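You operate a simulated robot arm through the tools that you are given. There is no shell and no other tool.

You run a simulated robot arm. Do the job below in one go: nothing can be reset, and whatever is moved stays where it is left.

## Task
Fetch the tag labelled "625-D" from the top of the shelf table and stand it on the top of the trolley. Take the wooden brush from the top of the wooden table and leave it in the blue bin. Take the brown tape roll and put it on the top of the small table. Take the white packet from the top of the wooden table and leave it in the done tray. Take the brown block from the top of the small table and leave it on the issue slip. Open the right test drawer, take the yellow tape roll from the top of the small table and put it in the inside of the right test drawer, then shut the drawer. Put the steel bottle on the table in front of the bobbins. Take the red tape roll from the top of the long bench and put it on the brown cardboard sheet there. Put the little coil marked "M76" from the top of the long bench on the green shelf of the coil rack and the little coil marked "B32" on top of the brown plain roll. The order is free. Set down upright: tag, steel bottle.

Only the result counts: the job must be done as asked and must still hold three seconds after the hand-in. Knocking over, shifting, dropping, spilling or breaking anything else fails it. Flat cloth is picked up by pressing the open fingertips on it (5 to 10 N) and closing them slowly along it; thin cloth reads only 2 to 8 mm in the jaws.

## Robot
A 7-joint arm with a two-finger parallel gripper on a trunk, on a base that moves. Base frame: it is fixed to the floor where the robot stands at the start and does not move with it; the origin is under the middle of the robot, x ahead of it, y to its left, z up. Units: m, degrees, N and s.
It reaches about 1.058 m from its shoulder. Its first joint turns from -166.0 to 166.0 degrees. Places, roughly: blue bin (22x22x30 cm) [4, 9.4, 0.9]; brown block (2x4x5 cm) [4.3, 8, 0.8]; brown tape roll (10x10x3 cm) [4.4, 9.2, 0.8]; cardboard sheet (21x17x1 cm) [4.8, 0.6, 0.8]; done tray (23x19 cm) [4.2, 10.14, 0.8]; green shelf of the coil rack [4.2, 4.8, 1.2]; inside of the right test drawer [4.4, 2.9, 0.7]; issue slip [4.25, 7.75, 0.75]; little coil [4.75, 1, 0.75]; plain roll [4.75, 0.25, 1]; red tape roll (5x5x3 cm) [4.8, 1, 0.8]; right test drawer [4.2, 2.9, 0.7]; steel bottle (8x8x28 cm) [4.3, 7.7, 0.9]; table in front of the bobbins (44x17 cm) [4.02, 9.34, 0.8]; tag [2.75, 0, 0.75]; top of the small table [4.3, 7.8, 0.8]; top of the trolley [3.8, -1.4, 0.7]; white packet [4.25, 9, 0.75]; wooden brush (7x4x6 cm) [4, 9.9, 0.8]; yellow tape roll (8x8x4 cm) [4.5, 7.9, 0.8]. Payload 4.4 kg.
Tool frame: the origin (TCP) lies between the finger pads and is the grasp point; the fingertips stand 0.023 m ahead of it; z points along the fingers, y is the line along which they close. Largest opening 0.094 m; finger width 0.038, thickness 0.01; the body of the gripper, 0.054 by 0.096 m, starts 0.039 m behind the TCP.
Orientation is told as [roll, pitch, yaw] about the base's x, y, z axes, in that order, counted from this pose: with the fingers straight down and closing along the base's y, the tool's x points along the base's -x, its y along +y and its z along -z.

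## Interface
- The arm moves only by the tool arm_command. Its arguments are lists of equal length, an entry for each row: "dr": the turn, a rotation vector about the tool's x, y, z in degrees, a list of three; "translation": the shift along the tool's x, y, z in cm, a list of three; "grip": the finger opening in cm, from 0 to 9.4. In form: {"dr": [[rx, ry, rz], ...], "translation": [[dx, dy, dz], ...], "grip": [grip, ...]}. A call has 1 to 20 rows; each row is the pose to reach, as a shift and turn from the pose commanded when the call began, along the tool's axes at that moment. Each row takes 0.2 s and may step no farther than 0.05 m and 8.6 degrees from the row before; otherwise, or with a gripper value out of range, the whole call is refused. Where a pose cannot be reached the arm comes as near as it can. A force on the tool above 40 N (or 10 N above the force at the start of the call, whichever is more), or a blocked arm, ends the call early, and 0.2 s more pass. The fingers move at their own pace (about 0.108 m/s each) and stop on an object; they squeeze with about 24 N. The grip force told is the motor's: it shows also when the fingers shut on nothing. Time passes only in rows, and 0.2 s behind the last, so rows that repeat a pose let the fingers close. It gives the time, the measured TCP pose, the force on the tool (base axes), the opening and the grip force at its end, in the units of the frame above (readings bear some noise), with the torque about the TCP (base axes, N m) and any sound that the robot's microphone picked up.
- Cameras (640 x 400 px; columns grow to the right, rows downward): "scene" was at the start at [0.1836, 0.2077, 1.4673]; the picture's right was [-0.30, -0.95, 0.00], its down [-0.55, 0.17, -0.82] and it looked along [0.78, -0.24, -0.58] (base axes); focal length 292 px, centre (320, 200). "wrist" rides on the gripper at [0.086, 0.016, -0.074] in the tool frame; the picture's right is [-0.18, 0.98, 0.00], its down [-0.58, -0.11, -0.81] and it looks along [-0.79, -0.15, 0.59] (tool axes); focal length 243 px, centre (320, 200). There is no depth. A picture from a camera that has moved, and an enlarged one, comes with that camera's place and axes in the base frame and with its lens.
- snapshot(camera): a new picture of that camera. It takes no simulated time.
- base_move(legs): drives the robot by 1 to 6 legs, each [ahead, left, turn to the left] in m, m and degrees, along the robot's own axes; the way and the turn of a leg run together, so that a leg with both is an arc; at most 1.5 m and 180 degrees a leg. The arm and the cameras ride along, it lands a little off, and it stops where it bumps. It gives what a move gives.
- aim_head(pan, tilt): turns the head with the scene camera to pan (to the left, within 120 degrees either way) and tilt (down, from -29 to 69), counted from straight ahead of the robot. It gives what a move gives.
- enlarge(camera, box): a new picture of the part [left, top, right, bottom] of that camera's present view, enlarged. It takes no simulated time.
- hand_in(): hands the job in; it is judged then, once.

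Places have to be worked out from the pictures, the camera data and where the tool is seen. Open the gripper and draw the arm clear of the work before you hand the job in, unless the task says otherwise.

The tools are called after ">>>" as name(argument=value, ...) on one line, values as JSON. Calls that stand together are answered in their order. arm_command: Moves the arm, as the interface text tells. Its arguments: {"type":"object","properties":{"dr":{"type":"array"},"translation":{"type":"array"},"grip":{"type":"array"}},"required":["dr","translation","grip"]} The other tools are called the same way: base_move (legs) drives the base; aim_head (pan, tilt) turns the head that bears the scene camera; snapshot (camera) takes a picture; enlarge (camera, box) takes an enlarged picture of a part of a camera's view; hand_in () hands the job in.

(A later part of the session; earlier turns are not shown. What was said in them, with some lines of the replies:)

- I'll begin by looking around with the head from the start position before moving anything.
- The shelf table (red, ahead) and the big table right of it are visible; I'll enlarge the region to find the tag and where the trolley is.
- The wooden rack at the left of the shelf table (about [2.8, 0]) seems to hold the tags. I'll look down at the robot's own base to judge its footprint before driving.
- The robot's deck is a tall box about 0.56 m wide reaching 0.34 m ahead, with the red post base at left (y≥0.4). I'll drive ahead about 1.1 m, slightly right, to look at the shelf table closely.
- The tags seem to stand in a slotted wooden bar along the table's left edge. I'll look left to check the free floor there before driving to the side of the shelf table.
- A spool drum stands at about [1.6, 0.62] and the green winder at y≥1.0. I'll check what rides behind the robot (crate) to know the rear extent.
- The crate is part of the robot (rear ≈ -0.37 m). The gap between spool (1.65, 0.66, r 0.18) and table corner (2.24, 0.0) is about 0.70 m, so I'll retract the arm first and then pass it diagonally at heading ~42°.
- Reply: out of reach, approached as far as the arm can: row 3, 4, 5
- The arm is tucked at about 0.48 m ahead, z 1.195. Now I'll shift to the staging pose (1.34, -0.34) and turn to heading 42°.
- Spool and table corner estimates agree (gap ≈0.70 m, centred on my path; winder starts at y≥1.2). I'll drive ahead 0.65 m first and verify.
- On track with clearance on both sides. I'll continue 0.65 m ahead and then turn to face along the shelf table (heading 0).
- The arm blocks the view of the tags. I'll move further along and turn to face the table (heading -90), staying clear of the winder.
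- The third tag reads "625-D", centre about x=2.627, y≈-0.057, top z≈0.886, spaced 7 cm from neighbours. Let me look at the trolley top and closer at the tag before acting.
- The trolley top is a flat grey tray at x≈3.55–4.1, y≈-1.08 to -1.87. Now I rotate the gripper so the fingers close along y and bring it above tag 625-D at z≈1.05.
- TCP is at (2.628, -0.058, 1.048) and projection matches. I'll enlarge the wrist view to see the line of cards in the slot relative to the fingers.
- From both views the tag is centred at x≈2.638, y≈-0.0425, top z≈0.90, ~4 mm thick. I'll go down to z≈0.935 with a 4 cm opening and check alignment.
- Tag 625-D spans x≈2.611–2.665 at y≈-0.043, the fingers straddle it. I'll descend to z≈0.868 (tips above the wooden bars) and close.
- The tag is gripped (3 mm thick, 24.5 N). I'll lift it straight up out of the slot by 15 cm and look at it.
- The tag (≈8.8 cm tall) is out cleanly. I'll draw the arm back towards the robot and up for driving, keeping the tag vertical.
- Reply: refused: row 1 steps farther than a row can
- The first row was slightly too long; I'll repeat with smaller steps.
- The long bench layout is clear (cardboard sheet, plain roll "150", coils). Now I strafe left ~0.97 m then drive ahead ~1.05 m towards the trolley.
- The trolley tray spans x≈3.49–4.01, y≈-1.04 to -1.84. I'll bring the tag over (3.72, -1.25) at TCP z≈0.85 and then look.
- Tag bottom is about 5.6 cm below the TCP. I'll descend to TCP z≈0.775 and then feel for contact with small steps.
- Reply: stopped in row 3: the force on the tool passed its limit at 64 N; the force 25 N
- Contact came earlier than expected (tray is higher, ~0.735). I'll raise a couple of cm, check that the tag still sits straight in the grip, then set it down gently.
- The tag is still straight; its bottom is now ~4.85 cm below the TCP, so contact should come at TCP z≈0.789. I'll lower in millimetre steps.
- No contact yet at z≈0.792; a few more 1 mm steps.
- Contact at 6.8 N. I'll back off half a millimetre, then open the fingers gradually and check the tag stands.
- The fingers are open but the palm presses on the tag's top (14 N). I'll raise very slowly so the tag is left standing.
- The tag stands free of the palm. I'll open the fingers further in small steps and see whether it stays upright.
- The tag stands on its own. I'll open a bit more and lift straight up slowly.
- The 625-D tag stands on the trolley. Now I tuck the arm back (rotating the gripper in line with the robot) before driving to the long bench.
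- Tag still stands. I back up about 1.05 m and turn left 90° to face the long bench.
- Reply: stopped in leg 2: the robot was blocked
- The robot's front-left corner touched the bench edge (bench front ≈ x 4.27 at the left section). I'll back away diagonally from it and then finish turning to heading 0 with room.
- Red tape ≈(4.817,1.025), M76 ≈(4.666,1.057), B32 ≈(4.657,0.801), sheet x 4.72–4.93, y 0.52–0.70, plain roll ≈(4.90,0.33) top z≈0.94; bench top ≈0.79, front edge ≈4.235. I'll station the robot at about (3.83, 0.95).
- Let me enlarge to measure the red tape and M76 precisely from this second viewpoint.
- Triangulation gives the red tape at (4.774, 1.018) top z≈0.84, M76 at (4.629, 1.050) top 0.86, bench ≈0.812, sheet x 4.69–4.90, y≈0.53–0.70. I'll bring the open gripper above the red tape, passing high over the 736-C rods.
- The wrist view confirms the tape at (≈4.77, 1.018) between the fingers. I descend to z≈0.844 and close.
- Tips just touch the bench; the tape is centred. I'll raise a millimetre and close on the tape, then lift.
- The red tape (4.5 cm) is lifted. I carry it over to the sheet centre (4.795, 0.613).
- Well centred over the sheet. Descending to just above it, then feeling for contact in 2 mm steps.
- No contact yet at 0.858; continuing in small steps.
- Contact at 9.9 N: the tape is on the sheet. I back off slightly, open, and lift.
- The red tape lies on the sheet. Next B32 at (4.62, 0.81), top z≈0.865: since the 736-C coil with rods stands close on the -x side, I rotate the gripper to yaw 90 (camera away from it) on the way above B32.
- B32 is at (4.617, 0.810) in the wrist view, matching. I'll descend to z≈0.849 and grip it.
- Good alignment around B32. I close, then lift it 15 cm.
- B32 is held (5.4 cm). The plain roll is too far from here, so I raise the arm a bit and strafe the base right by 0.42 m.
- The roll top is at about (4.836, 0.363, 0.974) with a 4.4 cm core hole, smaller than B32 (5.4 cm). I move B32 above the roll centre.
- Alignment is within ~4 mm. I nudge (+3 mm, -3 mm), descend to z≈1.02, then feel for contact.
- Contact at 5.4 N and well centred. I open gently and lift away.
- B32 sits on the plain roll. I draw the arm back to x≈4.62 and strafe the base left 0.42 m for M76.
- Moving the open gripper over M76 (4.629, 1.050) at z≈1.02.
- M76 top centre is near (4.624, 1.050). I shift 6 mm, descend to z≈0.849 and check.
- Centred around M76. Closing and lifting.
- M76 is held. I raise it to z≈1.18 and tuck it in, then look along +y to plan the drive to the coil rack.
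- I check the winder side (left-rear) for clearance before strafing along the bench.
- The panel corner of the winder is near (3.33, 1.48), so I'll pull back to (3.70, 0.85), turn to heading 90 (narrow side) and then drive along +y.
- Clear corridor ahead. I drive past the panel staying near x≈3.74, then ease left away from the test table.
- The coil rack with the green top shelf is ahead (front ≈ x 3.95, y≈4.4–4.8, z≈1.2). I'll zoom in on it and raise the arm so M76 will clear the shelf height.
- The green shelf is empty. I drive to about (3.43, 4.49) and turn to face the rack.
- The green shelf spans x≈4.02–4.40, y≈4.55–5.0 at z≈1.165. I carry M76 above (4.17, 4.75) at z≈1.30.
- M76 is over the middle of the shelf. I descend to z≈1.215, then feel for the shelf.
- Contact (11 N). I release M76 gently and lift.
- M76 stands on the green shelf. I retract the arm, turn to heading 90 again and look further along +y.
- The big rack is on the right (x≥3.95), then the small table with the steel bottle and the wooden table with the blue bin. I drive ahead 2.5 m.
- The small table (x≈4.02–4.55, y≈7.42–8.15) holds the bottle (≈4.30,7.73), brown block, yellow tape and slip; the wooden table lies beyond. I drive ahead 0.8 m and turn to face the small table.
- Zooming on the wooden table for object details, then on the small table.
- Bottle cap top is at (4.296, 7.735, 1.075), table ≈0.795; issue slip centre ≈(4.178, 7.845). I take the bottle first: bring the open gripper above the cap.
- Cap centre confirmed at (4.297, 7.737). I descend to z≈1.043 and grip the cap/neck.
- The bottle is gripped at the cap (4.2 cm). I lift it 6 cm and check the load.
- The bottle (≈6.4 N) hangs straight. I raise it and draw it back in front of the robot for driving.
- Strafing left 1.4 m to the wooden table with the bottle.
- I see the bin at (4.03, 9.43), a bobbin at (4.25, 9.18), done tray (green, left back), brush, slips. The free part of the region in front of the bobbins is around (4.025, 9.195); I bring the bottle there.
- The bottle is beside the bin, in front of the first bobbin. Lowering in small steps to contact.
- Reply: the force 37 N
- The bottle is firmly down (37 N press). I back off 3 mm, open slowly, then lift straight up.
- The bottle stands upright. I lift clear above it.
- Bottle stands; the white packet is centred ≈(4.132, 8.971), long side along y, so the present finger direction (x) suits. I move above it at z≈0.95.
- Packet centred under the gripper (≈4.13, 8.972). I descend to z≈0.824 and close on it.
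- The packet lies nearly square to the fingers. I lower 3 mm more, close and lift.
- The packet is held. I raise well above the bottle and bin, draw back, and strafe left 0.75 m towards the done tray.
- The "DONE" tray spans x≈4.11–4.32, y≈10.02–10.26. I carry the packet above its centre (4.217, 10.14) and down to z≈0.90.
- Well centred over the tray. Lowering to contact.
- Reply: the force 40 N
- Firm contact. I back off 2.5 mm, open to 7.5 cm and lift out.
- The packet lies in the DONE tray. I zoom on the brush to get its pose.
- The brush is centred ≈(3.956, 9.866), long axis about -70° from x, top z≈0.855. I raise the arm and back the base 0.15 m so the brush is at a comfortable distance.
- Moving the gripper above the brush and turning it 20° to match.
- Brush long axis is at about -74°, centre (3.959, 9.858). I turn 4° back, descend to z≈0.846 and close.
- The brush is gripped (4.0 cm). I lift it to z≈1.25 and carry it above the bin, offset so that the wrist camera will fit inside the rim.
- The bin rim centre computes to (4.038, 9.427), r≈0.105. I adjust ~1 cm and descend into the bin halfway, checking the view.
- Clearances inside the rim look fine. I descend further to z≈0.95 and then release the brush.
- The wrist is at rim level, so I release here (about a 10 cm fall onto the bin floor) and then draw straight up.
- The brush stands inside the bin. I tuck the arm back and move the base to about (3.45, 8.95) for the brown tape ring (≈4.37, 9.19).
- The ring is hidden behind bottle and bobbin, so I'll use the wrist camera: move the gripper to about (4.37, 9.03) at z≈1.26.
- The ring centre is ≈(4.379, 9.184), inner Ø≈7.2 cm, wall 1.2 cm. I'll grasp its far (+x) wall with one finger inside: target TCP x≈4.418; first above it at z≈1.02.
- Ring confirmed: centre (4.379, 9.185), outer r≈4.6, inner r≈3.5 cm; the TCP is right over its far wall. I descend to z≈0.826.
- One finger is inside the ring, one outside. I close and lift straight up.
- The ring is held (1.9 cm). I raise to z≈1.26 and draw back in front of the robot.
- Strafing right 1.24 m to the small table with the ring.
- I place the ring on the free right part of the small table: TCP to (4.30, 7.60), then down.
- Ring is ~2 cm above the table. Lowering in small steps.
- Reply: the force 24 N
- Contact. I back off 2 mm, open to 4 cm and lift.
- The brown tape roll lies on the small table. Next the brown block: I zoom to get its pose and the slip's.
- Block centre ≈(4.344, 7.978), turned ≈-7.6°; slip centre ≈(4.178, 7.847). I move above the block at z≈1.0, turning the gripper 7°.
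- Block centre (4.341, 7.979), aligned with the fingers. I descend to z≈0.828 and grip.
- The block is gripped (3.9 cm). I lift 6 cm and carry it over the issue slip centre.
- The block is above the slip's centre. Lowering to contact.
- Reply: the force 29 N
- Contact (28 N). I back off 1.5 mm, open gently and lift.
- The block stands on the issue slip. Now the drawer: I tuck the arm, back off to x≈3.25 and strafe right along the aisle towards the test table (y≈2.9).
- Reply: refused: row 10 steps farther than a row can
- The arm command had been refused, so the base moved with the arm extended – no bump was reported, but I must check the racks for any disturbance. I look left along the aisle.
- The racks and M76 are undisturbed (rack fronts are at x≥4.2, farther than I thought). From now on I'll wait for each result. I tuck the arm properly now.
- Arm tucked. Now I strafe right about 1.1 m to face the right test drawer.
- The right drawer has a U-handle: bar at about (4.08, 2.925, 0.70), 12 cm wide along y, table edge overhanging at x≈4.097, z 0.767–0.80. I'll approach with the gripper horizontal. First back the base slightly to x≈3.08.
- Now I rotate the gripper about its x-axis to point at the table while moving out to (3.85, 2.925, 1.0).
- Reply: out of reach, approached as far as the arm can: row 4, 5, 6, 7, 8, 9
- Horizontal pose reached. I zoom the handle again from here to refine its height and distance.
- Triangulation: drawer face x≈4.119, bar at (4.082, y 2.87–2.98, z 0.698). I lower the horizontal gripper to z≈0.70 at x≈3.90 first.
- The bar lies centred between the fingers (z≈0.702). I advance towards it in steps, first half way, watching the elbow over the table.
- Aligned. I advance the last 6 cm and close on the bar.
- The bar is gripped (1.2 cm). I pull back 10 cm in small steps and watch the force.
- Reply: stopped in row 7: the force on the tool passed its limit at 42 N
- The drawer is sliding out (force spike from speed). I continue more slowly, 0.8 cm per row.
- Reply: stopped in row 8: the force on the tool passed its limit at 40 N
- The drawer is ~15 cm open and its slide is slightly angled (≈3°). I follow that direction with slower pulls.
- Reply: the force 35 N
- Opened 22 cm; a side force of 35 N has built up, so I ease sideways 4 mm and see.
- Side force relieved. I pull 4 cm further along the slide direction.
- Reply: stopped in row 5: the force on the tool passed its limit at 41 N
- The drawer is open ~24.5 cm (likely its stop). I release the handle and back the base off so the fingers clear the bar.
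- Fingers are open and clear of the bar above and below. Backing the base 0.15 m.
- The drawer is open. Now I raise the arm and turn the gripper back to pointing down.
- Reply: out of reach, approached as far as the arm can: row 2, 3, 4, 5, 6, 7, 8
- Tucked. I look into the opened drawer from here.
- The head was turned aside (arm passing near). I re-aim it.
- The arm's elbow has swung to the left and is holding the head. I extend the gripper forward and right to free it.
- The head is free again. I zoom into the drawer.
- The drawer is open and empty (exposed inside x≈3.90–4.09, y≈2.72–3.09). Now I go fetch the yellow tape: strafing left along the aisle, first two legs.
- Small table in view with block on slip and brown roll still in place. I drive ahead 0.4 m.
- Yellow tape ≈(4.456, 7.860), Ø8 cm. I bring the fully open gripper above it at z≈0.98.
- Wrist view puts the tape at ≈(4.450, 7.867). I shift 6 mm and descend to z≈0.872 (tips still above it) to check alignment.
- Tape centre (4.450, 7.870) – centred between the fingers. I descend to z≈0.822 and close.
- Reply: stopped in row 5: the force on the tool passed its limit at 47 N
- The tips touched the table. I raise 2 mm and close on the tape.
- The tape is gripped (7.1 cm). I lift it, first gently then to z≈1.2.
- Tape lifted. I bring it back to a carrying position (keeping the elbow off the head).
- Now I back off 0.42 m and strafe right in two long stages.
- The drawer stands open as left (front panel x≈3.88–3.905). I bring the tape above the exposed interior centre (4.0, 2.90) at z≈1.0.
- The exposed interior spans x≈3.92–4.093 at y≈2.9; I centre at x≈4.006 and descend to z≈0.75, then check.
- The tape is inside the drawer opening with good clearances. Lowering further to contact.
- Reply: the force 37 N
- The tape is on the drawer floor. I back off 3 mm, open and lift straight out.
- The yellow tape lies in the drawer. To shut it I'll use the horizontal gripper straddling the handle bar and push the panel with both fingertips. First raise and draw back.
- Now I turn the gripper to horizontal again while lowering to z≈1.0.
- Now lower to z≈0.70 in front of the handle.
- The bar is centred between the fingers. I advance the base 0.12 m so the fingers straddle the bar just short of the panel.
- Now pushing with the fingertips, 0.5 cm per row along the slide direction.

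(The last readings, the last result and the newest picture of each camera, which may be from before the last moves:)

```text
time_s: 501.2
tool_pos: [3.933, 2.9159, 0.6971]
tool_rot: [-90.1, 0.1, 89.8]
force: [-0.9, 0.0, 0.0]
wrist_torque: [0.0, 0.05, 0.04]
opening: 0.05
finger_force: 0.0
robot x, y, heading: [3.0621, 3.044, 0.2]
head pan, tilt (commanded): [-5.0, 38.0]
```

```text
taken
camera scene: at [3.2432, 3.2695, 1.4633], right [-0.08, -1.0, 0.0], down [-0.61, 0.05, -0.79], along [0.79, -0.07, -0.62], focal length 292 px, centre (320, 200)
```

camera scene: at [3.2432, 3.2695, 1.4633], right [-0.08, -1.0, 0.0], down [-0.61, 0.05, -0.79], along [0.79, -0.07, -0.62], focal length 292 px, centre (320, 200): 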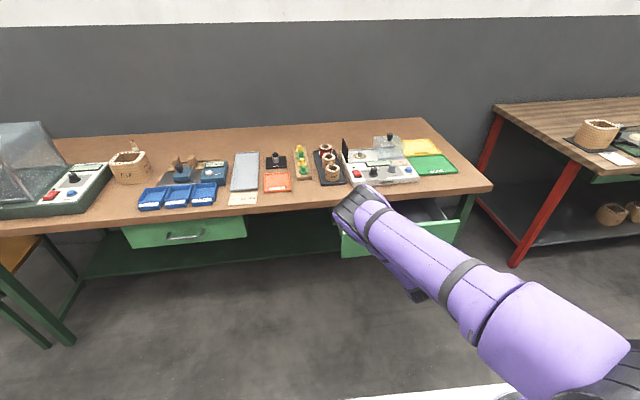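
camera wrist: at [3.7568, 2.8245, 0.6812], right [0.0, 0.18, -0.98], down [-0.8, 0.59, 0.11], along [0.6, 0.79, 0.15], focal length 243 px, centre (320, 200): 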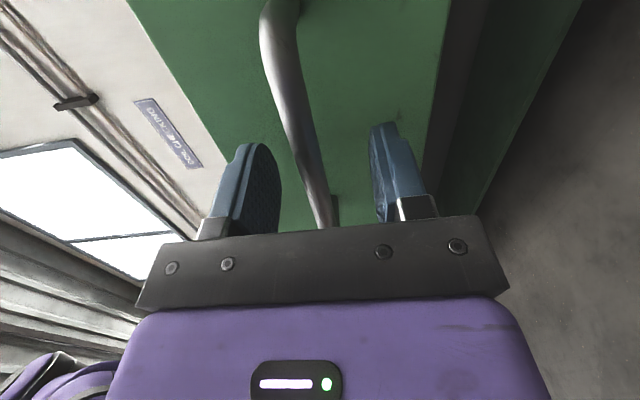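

The drawer is moving in smoothly. Pushing another 9 cm.

>>> arm_command(dr=[[0, 0, 0], [0, 0, 0], [0, 0, 0], [0, 0, 0], [0, 0, 0], [0, 0, 0], [0, 0, 0], [0, 0, 0], [0, 0, 0], [0, 0, 0], [0, 0, 0], [0, 0, 0], [0, 0, 0], [0, 0, 0], [0, 0, 0], [0, 0, 0], [0, 0, 0], [0, 0, 0]], translation=[[-0.03, 0, 0.5], [-0.06, 0, 1.0], [-0.09, 0, 1.5], [-0.12, 0, 2.0], [-0.15, 0, 2.5], [-0.18, 0, 3.0], [-0.21, 0, 3.5], [-0.24, 0, 4.0], [-0.27, 0, 4.5], [-0.3, 0, 5.0], [-0.33, 0, 5.5], [-0.36, 0, 6.0], [-0.39, 0, 6.5], [-0.42, 0, 7.0], [-0.45, 0, 7.5], [-0.48, 0, 8.0], [-0.51, 0, 8.5], [-0.54, 0, 9.0]], grip=[5, 5, 5, 5, 5, 5, 5, 5, 5, 5, 5, 5, 5, 5, 5, 5, 5, 5])

>>> snapshot(camera="wrist")

```text
time_s: 505.0
tool_pos: [4.0243, 2.9211, 0.6983]
tool_rot: [-90.2, 0.3, 89.6]
force: [-2.0, 0.3, -0.2]
wrist_torque: [0.03, 0.11, 0.03]
opening: 0.0501
finger_force: 0.7
robot x, y, heading: [3.0584, 3.0425, 0.2]
head pan, tilt (commanded): [-5.0, 38.0]
```

```text
taken
camera wrist: at [3.9471, 2.8349, 0.6817], right [0.0, 0.18, -0.98], down [-0.8, 0.59, 0.11], along [0.6, 0.79, 0.15], focal length 243 px, centre (320, 200)
```

wrist: 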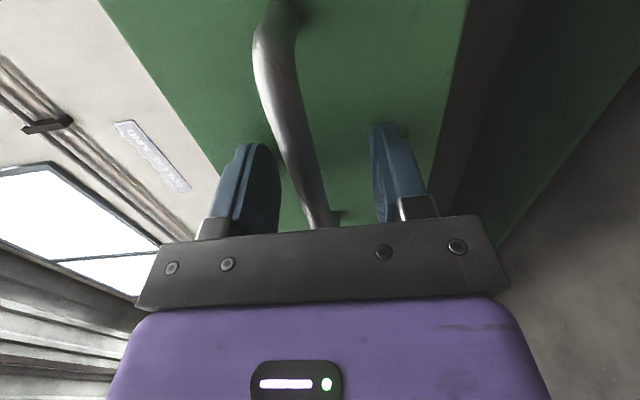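

7 cm remain. I advance the base 4 cm (pushing the drawer along), then finish with the arm.

>>> base_move(legs=[[0.04, 0.003, 0]])

```text
time_s: 505.9
tool_pos: [4.065, 2.9252, 0.6972]
tool_rot: [-90.0, 0.3, 89.9]
force: [-0.7, 0.1, -0.6]
wrist_torque: [-0.03, 0.0, 0.02]
opening: 0.0498
finger_force: 0.0
robot x, y, heading: [3.101, 3.0463, 0.1]
head pan, tilt (commanded): [-5.0, 38.0]
```

>>> arm_command(dr=[[0, 0, 0], [0, 0, 0], [0, 0, 0], [0, 0, 0], [0, 0, 0], [0, 0, 0], [0, 0, 0], [0, 0, 0]], translation=[[-0.03, 0, 0.5], [-0.06, 0, 1.0], [-0.09, 0, 1.5], [-0.12, 0, 2.0], [-0.14, 0, 2.4], [-0.16, 0, 2.7], [-0.17, 0, 2.9], [-0.17, 0, 2.9]], grip=[5, 5, 5, 5, 5, 5, 5, 5])

>>> snapshot(camera="scene")

```text
time_s: 507.6
tool_pos: [4.0926, 2.9284, 0.697]
tool_rot: [-90.1, 0.2, 89.7]
force: [-1.5, 0.9, -0.3]
wrist_torque: [0.02, 0.04, 0.05]
opening: 0.05
finger_force: 0.0
robot x, y, heading: [3.1024, 3.0444, 0.1]
head pan, tilt (commanded): [-5.0, 38.0]
```

```text
taken
camera scene: at [3.2837, 3.2728, 1.4633], right [-0.08, -1.0, 0.0], down [-0.61, 0.05, -0.79], along [0.79, -0.07, -0.62], focal length 292 px, centre (320, 200)
```

scene: 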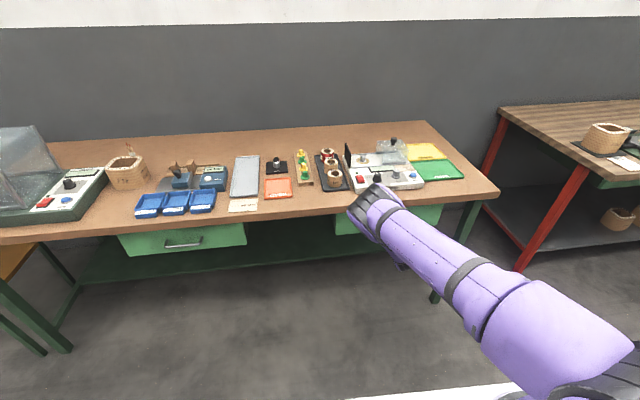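

Nearly shut. I push on in 2 mm steps until it seats.

>>> arm_command(dr=[[0, 0, 0], [0, 0, 0], [0, 0, 0], [0, 0, 0], [0, 0, 0], [0, 0, 0]], translation=[[0, 0, 0.2], [0, 0, 0.4], [0, 0, 0.6], [0, 0, 0.8], [0, 0, 1.0], [0, 0, 1.0]], grip=[5, 5, 5, 5, 5, 5])

```text
time_s: 508.2
tool_pos: [4.0932, 2.9264, 0.6951]
tool_rot: [-89.8, 0.2, 89.7]
force: [-9.0, 0.5, -0.4]
wrist_torque: [-0.03, -0.22, 0.18]
opening: 0.0498
finger_force: 0.0
robot x, y, heading: [3.0957, 3.0426, 0.2]
head pan, tilt (commanded): [-5.0, 38.0]
stopped in row 2: the force on the tool passed its limit at 46 N (the readings are from after the stop); the commanded pose is now the measured one
```

It seats at a firm stop (panel x≈4.116, as in the closed state). I back the base off 0.16 m and check the drawer.

>>> base_move(legs=[[-0.16, 0, 0]])

>>> snapshot(camera="scene")

>>> snapshot(camera="wrist")

```text
time_s: 509.6
tool_pos: [3.9309, 2.9265, 0.6967]
tool_rot: [-90.0, 0.2, 89.8]
force: [-0.5, -0.2, 0.7]
wrist_torque: [0.03, 0.02, 0.02]
opening: 0.0503
finger_force: 0.1
robot x, y, heading: [2.9317, 3.046, 0.2]
head pan, tilt (commanded): [-5.0, 38.0]
```

```text
taken
camera scene: at [3.1195, 3.2722, 1.4633], right [-0.08, -1.0, 0.0], down [-0.61, 0.05, -0.79], along [0.79, -0.07, -0.62], focal length 292 px, centre (320, 200)
```

scene: 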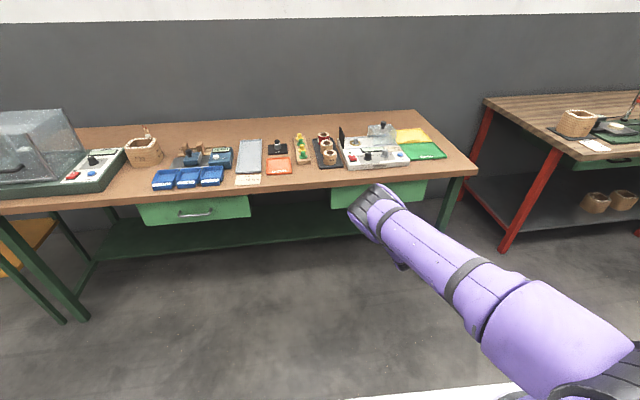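

```text
taken
camera wrist: at [3.8541, 2.8403, 0.6805], right [0.0, 0.18, -0.98], down [-0.8, 0.59, 0.11], along [0.6, 0.79, 0.15], focal length 243 px, centre (320, 200)
```

wrist: 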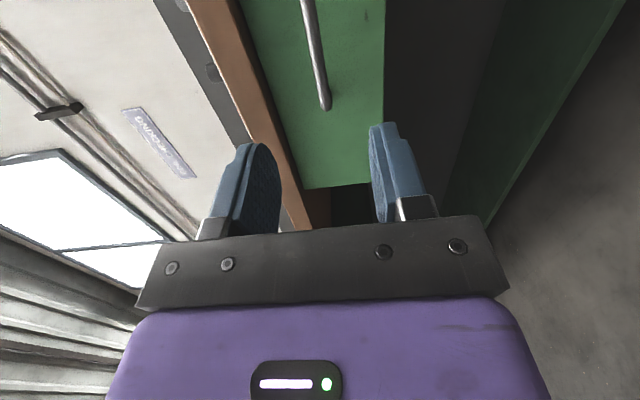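

The drawer is shut flush (bar back at x≈4.085). Now I raise the arm and turn the gripper back down.

>>> arm_command(dr=[[0, 0, 0], [0, 0, 0], [0, 0, 0], [0, 0, 0], [0, 0, 0], [0, 0, 0], [0, 0, 0], [0, 0, 0], [0, 0, 0]], translation=[[0, 0, -4], [0, 0, -8], [0, -4, -12], [0, -8, -15], [0, -12, -18], [0, -16, -20], [0, -20, -20], [0, -25, -20], [0, -30, -20]], grip=[5, 5, 5, 5, 5, 5, 5, 5, 5])

```text
refused: row 3 steps farther than a row can; nothing moved
```

>>> arm_command(dr=[[0, 0, 0], [0, 0, 0], [0, 0, 0], [0, 0, 0], [0, 0, 0], [0, 0, 0], [0, 0, 0], [0, 0, 0], [0, 0, 0], [0, 0, 0]], translation=[[0, 0, -4], [0, 0, -8], [0, -2, -12], [0, -5, -15], [0, -8, -18], [0, -12, -20], [0, -16, -20], [0, -20.5, -20], [0, -25, -20], [0, -29.5, -20]], grip=[5, 5, 5, 5, 5, 5, 5, 5, 5, 5])

>>> snapshot(camera="scene")

```text
time_s: 511.8
tool_pos: [3.7324, 2.9298, 0.991]
tool_rot: [-89.9, 0.1, 89.7]
force: [0.6, 0.2, -0.1]
wrist_torque: [0.0, 0.0, 0.01]
opening: 0.0502
finger_force: 0.1
robot x, y, heading: [2.9336, 3.0443, 0.2]
head pan, tilt (commanded): [-5.0, 38.0]
```

```text
taken
camera scene: at [3.12, 3.2723, 1.4632], right [-0.08, -1.0, 0.0], down [-0.61, 0.05, -0.79], along [0.79, -0.07, -0.62], focal length 292 px, centre (320, 200)
```

scene: 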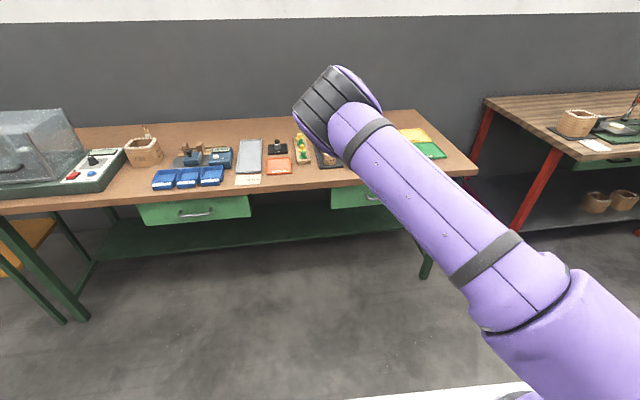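

The arm is clear of the table. I check the far results by zoom from here: trolley tag and bench items.

>>> aim_head(pan=-75, tilt=12)

>>> snapshot(camera="scene")

```text
time_s: 513.2
tool_pos: [3.7327, 2.9289, 0.991]
tool_rot: [-90.0, 0.2, 89.8]
force: [-0.5, -0.2, -0.6]
wrist_torque: [0.0, 0.02, 0.01]
opening: 0.05
finger_force: 0.2
robot x, y, heading: [2.9317, 3.0488, 0.2]
head pan, tilt (commanded): [-75.0, 12.0]
```

```text
taken
camera scene: at [3.058, 3.1895, 1.5047], right [-0.96, -0.26, 0.0], down [-0.05, 0.2, -0.98], along [0.26, -0.94, -0.21], focal length 292 px, centre (320, 200)
```

scene: 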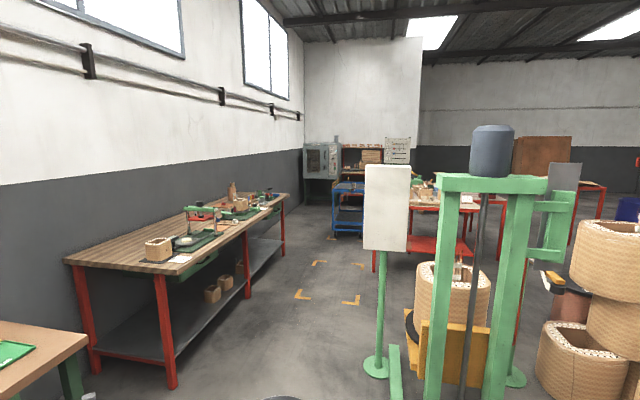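

>>> enlarge(camera="scene", box=[325, 170, 375, 215])

>>> enlarge(camera="scene", box=[180, 170, 290, 240])

```text
8.89 times, centred on (350, 192) of scene
camera zoom: at [3.058, 3.1895, 1.5047], right [-0.96, -0.26, 0.0], down [-0.05, 0.2, -0.98], along [0.26, -0.94, -0.21], focal length 2592 px, centre (53, 267)
```

zoom: 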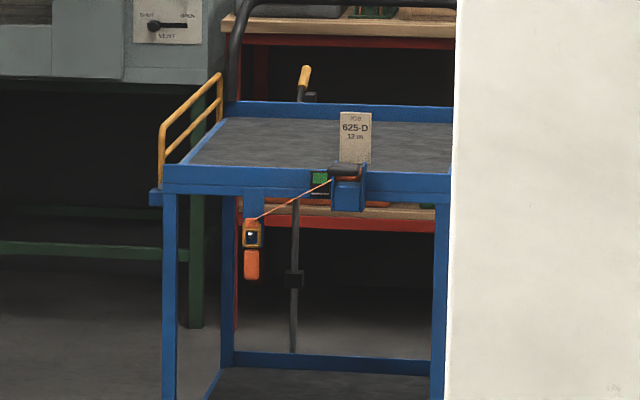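

```text
5.71 times, centred on (235, 205) of scene
camera zoom: at [3.058, 3.1895, 1.5047], right [-0.96, -0.26, 0.0], down [-0.05, 0.2, -0.98], along [0.26, -0.94, -0.21], focal length 1667 px, centre (806, 171)
```

zoom: 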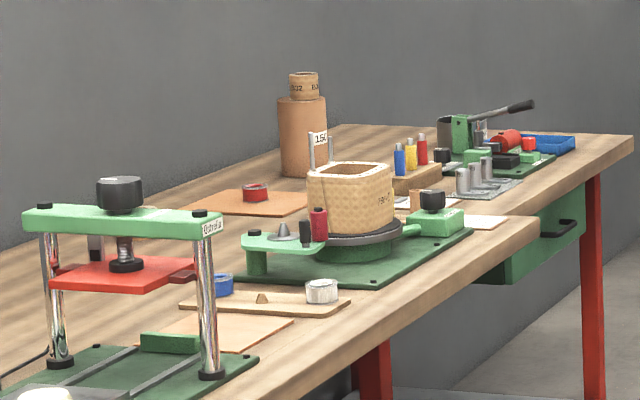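

Tag upright, B32 on the roll and red tape on the sheet are all in place. I check the other end (bottle, tray, small table, M76).

>>> aim_head(pan=75, tilt=10)

>>> snapshot(camera="scene")

```text
time_s: 515.6
tool_pos: [3.7328, 2.9283, 0.9915]
tool_rot: [-90.0, 0.3, 89.7]
force: [-0.6, -0.4, -0.2]
wrist_torque: [0.0, 0.0, -0.02]
opening: 0.05
finger_force: 0.0
robot x, y, heading: [2.9357, 3.0464, 0.1]
head pan, tilt (commanded): [75.0, 10.0]
```

```text
taken
camera scene: at [3.0574, 3.3693, 1.508], right [0.97, -0.26, 0.0], down [-0.04, -0.17, -0.98], along [0.25, 0.95, -0.17], focal length 292 px, centre (320, 200)
```

scene: 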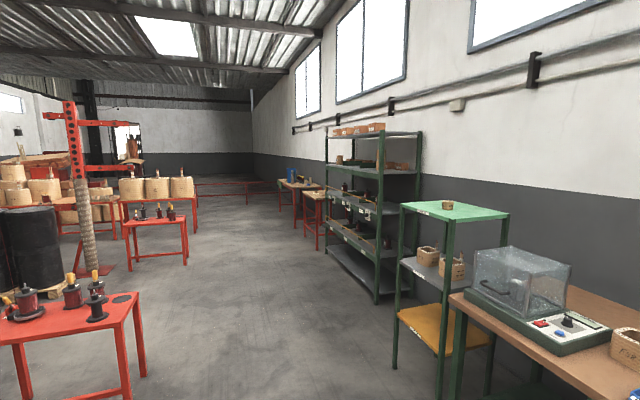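

>>> enlarge(camera="scene", box=[265, 155, 345, 215])

>>> enlarge(camera="scene", box=[390, 180, 530, 280])

```text
6.67 times, centred on (305, 185) of scene
camera zoom: at [3.0574, 3.3693, 1.508], right [0.97, -0.26, 0.0], down [-0.04, -0.17, -0.98], along [0.25, 0.95, -0.17], focal length 1944 px, centre (420, 300)
```

zoom: 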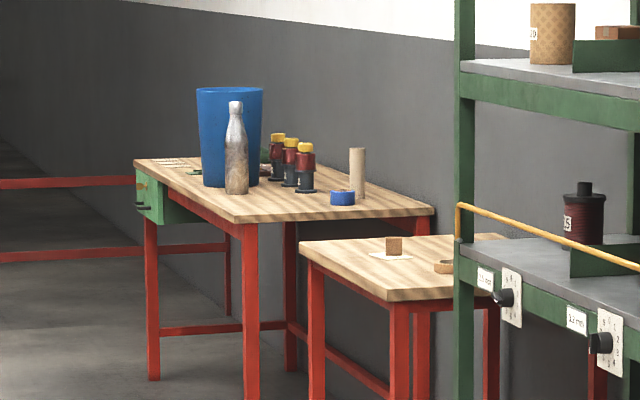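

```text
4.00 times, centred on (460, 230) of scene
camera zoom: at [3.0574, 3.3693, 1.508], right [0.97, -0.26, 0.0], down [-0.04, -0.17, -0.98], along [0.25, 0.95, -0.17], focal length 1167 px, centre (-240, 80)
```

zoom: 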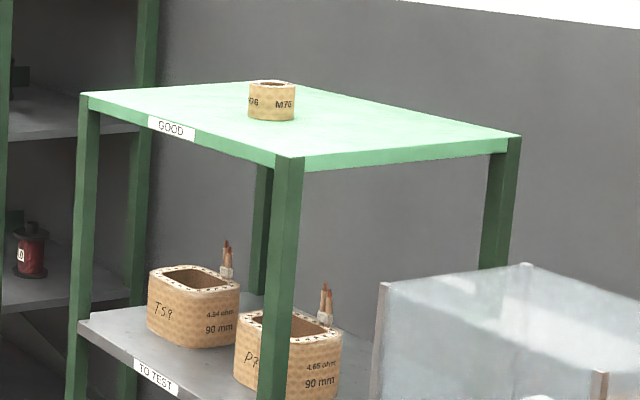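

Everything stands as placed. A last look at the drawer front for flushness.

>>> aim_head(pan=-12, tilt=35)

>>> snapshot(camera="scene")

>>> enlarge(camera="scene", box=[120, 150, 460, 260])

```text
time_s: 517.2
tool_pos: [3.7329, 2.9284, 0.9903]
tool_rot: [-90.0, 0.2, 89.8]
force: [-0.2, 0.9, 0.0]
wrist_torque: [0.02, -0.01, -0.01]
opening: 0.0499
finger_force: 0.0
robot x, y, heading: [2.9339, 3.0469, 0.1]
head pan, tilt (commanded): [-12.0, 35.0]
```

```text
taken
camera scene: at [3.1198, 3.2615, 1.4679], right [-0.2, -0.98, 0.0], down [-0.56, 0.12, -0.82], along [0.8, -0.17, -0.57], focal length 292 px, centre (320, 200)
```

scene: 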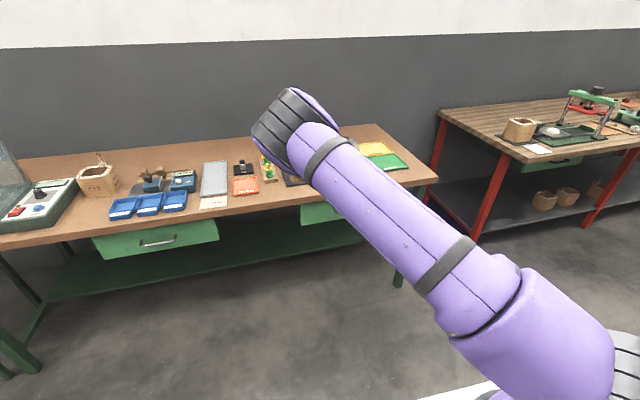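

```text
1.88 times, centred on (290, 205) of scene
camera zoom: at [3.1198, 3.2615, 1.4679], right [-0.2, -0.98, 0.0], down [-0.56, 0.12, -0.82], along [0.8, -0.17, -0.57], focal length 549 px, centre (376, 191)
```

zoom: 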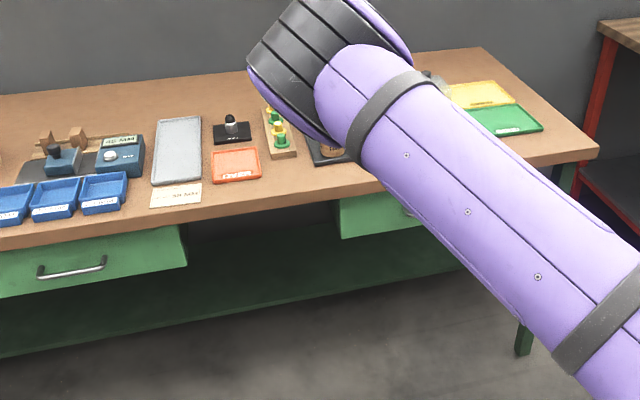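

The right drawer is flush with the left one (bottom edges align). I open the gripper fully and ease the base back 10 cm.

>>> arm_command(dr=[[0, 0, 0], [0, 0, 0], [0, 0, 0]], translation=[[0, 0, 0], [0, 0, 0], [0, 0, 0]], grip=[9.4, 9.4, 9.4])

>>> base_move(legs=[[-0.08, 0, 0]])

```text
time_s: 518.0
tool_pos: [3.7336, 2.9287, 0.9908]
tool_rot: [-90.0, 0.1, 89.8]
force: [-0.2, 0.1, 0.6]
wrist_torque: [-0.02, 0.02, -0.02]
opening: 0.094
finger_force: 0.0
robot x, y, heading: [2.9354, 3.0437, 0.3]
head pan, tilt (commanded): [-12.0, 35.0]
```

```text
time_s: 519.1
tool_pos: [3.6525, 2.9271, 0.9907]
tool_rot: [-90.0, 0.2, 89.8]
force: [-0.3, 0.4, -0.6]
wrist_torque: [0.05, -0.01, 0.0]
opening: 0.094
finger_force: 0.2
robot x, y, heading: [2.8513, 3.0442, 0.0]
head pan, tilt (commanded): [-12.0, 35.0]
```

All ten tasks are done and checked, the gripper is open and the arm is clear of the work. I hand the job in.

>>> hand_in()

```text
The job is handed in.
```

I finished all the tasks and handed the job in. The judge only confirmed receipt, so the result isn't known yet.

| Item | Where it is now |
|---|---|
| Tag "625-D" | Standing upright on the trolley top, still up when I checked before hand-in |
| Wooden brush | In the blue bin; I released it about 10 cm above the bin floor |
| Brown tape roll | On the small table |
| White packet | In the done tray |
| Brown block | Standing on the issue slip |
| Yellow tape roll | In the right test drawer, which is shut and level with the left one |
| Steel bottle | Standing upright in front of the bobbins, beside the blue bin |
| Red tape roll | On the cardboard sheet on the long bench |
| Coil "M76" | On the green shelf of the coil rack |
| Coil "B32" | On top of the brown plain roll |

- **Bench contact:** the robot's corner touched the edge of the long bench once while turning. Nothing on the bench appeared to have moved.
- **Arm left out while driving:** one arm move was refused, so the base then drove past the racks with the arm still extended. No bump was reported, and the racks looked undisturbed afterwards.
- **Final check:** before handing in I checked by camera that the tag, the bottle, both coils, the red and brown tape rolls, the block and the drawer were in place. I did not recheck the brush and the packet then, because they could not be seen clearly from that spot, but both were in place when I put them down.
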